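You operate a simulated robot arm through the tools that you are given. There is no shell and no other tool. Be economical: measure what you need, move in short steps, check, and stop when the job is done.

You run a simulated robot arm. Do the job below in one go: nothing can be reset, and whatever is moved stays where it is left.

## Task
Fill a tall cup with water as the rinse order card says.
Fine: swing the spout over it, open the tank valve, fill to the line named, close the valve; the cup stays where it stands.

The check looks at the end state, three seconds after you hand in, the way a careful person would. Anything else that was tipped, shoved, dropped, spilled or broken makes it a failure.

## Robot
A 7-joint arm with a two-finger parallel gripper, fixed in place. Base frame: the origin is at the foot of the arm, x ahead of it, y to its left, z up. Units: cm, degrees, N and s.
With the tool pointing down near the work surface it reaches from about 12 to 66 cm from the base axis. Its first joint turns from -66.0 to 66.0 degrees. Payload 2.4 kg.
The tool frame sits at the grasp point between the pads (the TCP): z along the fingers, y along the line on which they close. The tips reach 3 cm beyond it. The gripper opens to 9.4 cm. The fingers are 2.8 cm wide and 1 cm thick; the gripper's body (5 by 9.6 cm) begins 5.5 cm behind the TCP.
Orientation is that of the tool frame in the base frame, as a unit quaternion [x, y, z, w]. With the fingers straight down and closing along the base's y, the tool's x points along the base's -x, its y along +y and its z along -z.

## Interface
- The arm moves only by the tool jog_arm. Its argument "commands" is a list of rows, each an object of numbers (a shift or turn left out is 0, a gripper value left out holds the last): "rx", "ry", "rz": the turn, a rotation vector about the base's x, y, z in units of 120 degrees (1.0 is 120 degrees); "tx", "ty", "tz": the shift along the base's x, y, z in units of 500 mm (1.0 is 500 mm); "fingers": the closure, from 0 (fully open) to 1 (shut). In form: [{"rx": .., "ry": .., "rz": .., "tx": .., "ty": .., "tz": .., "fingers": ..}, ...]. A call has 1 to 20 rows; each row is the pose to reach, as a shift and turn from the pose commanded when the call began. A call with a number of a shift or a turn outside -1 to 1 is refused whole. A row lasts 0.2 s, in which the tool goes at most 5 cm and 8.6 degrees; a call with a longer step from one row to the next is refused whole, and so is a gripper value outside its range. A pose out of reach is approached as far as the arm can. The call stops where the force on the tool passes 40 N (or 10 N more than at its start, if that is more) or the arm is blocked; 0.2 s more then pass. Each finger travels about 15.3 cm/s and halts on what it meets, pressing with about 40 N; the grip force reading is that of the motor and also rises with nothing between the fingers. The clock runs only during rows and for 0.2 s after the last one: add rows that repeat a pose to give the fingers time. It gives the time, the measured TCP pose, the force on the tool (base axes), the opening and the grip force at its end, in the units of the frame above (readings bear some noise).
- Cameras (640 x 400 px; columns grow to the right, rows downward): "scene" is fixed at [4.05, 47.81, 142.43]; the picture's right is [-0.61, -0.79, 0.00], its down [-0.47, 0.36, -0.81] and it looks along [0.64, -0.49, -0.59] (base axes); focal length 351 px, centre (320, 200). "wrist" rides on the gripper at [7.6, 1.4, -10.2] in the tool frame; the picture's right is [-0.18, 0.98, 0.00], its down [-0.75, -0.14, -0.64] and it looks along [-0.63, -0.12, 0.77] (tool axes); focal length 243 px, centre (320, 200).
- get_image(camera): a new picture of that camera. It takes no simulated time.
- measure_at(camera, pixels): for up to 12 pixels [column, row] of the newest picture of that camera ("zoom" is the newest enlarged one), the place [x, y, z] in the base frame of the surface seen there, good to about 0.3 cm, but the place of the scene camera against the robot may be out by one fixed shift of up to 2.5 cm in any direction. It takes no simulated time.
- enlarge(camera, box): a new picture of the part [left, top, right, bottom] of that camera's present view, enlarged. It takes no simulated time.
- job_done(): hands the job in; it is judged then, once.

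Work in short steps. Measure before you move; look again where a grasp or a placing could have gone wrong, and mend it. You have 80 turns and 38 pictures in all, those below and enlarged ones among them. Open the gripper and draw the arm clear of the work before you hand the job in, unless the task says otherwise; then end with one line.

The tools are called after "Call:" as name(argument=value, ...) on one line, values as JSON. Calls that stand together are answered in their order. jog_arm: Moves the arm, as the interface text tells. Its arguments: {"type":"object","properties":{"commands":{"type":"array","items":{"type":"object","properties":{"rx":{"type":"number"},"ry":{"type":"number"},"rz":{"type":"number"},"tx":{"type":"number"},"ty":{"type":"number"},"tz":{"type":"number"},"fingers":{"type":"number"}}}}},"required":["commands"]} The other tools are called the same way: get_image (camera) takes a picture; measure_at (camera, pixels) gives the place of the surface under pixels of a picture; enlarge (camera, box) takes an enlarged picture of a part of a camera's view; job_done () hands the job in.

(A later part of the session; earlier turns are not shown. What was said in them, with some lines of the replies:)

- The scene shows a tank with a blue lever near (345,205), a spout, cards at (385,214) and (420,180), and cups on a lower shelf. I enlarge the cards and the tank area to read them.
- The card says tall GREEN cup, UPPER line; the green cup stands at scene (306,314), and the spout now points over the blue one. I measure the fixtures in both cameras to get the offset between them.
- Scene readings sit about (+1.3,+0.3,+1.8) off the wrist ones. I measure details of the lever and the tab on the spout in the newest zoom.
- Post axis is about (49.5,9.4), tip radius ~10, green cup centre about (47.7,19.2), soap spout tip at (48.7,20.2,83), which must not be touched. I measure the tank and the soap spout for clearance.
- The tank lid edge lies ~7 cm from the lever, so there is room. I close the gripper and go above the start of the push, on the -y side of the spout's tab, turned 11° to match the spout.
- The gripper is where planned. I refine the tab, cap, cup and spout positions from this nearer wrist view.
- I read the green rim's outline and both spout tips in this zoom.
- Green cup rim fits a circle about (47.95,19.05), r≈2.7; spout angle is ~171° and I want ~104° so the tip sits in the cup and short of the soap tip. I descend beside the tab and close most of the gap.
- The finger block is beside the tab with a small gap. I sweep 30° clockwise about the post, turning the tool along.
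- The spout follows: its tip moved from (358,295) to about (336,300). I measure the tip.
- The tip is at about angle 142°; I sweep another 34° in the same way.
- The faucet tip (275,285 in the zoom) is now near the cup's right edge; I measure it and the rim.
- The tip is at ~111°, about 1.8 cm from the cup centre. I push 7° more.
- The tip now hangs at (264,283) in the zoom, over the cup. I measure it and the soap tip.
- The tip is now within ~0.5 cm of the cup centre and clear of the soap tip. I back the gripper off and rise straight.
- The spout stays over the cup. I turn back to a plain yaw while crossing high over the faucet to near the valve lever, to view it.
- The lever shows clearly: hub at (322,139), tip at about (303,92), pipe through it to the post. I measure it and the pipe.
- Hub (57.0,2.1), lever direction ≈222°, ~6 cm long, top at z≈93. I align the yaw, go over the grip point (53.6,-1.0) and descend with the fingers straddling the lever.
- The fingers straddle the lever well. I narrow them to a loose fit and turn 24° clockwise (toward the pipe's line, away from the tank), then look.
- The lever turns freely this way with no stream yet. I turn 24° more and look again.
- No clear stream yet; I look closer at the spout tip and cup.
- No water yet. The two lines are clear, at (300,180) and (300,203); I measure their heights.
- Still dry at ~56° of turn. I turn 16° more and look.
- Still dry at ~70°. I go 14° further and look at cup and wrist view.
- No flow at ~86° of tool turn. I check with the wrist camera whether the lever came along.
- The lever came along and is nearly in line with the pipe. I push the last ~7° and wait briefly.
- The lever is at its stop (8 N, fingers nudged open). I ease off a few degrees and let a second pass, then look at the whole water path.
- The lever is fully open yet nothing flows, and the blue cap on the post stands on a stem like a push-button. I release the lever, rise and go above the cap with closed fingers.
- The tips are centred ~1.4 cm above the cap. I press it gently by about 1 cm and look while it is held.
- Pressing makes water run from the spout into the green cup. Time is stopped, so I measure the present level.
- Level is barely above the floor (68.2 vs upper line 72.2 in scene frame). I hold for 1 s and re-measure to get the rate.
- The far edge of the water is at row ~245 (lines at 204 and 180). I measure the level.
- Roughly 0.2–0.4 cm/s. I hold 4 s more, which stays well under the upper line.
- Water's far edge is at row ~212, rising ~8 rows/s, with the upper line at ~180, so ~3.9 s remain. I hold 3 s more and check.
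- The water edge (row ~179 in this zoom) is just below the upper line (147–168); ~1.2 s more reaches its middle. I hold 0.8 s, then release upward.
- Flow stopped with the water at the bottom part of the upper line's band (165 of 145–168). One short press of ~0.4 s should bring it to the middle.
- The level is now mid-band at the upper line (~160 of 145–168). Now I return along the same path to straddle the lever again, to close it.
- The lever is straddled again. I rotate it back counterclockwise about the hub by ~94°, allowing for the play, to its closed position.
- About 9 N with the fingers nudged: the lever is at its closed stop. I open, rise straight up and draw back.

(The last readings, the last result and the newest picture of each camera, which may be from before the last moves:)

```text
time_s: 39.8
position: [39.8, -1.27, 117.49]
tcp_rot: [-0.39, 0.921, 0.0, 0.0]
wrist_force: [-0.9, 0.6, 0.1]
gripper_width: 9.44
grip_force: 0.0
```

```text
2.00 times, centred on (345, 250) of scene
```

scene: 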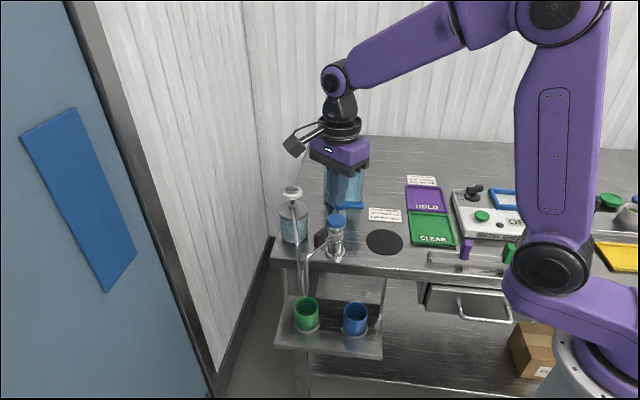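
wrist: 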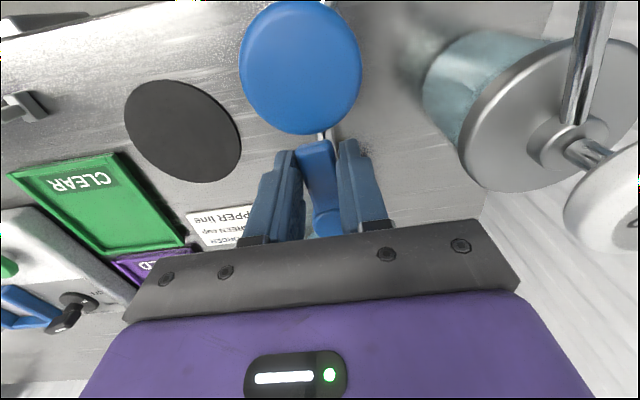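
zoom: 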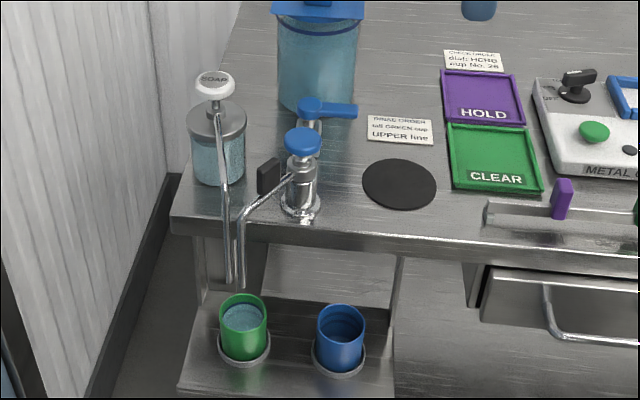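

The lever is back at its original closed position, the flow has stopped, the green cup is filled and everything else stands as before. I hand in.

Call:
job_done()

```text
The job is handed in.
```

I filled the tall green cup to the upper line where it stood, closed the tank valve and drew the arm clear. Opening the valve gave no water until I also pressed the blue cap on the faucet post.
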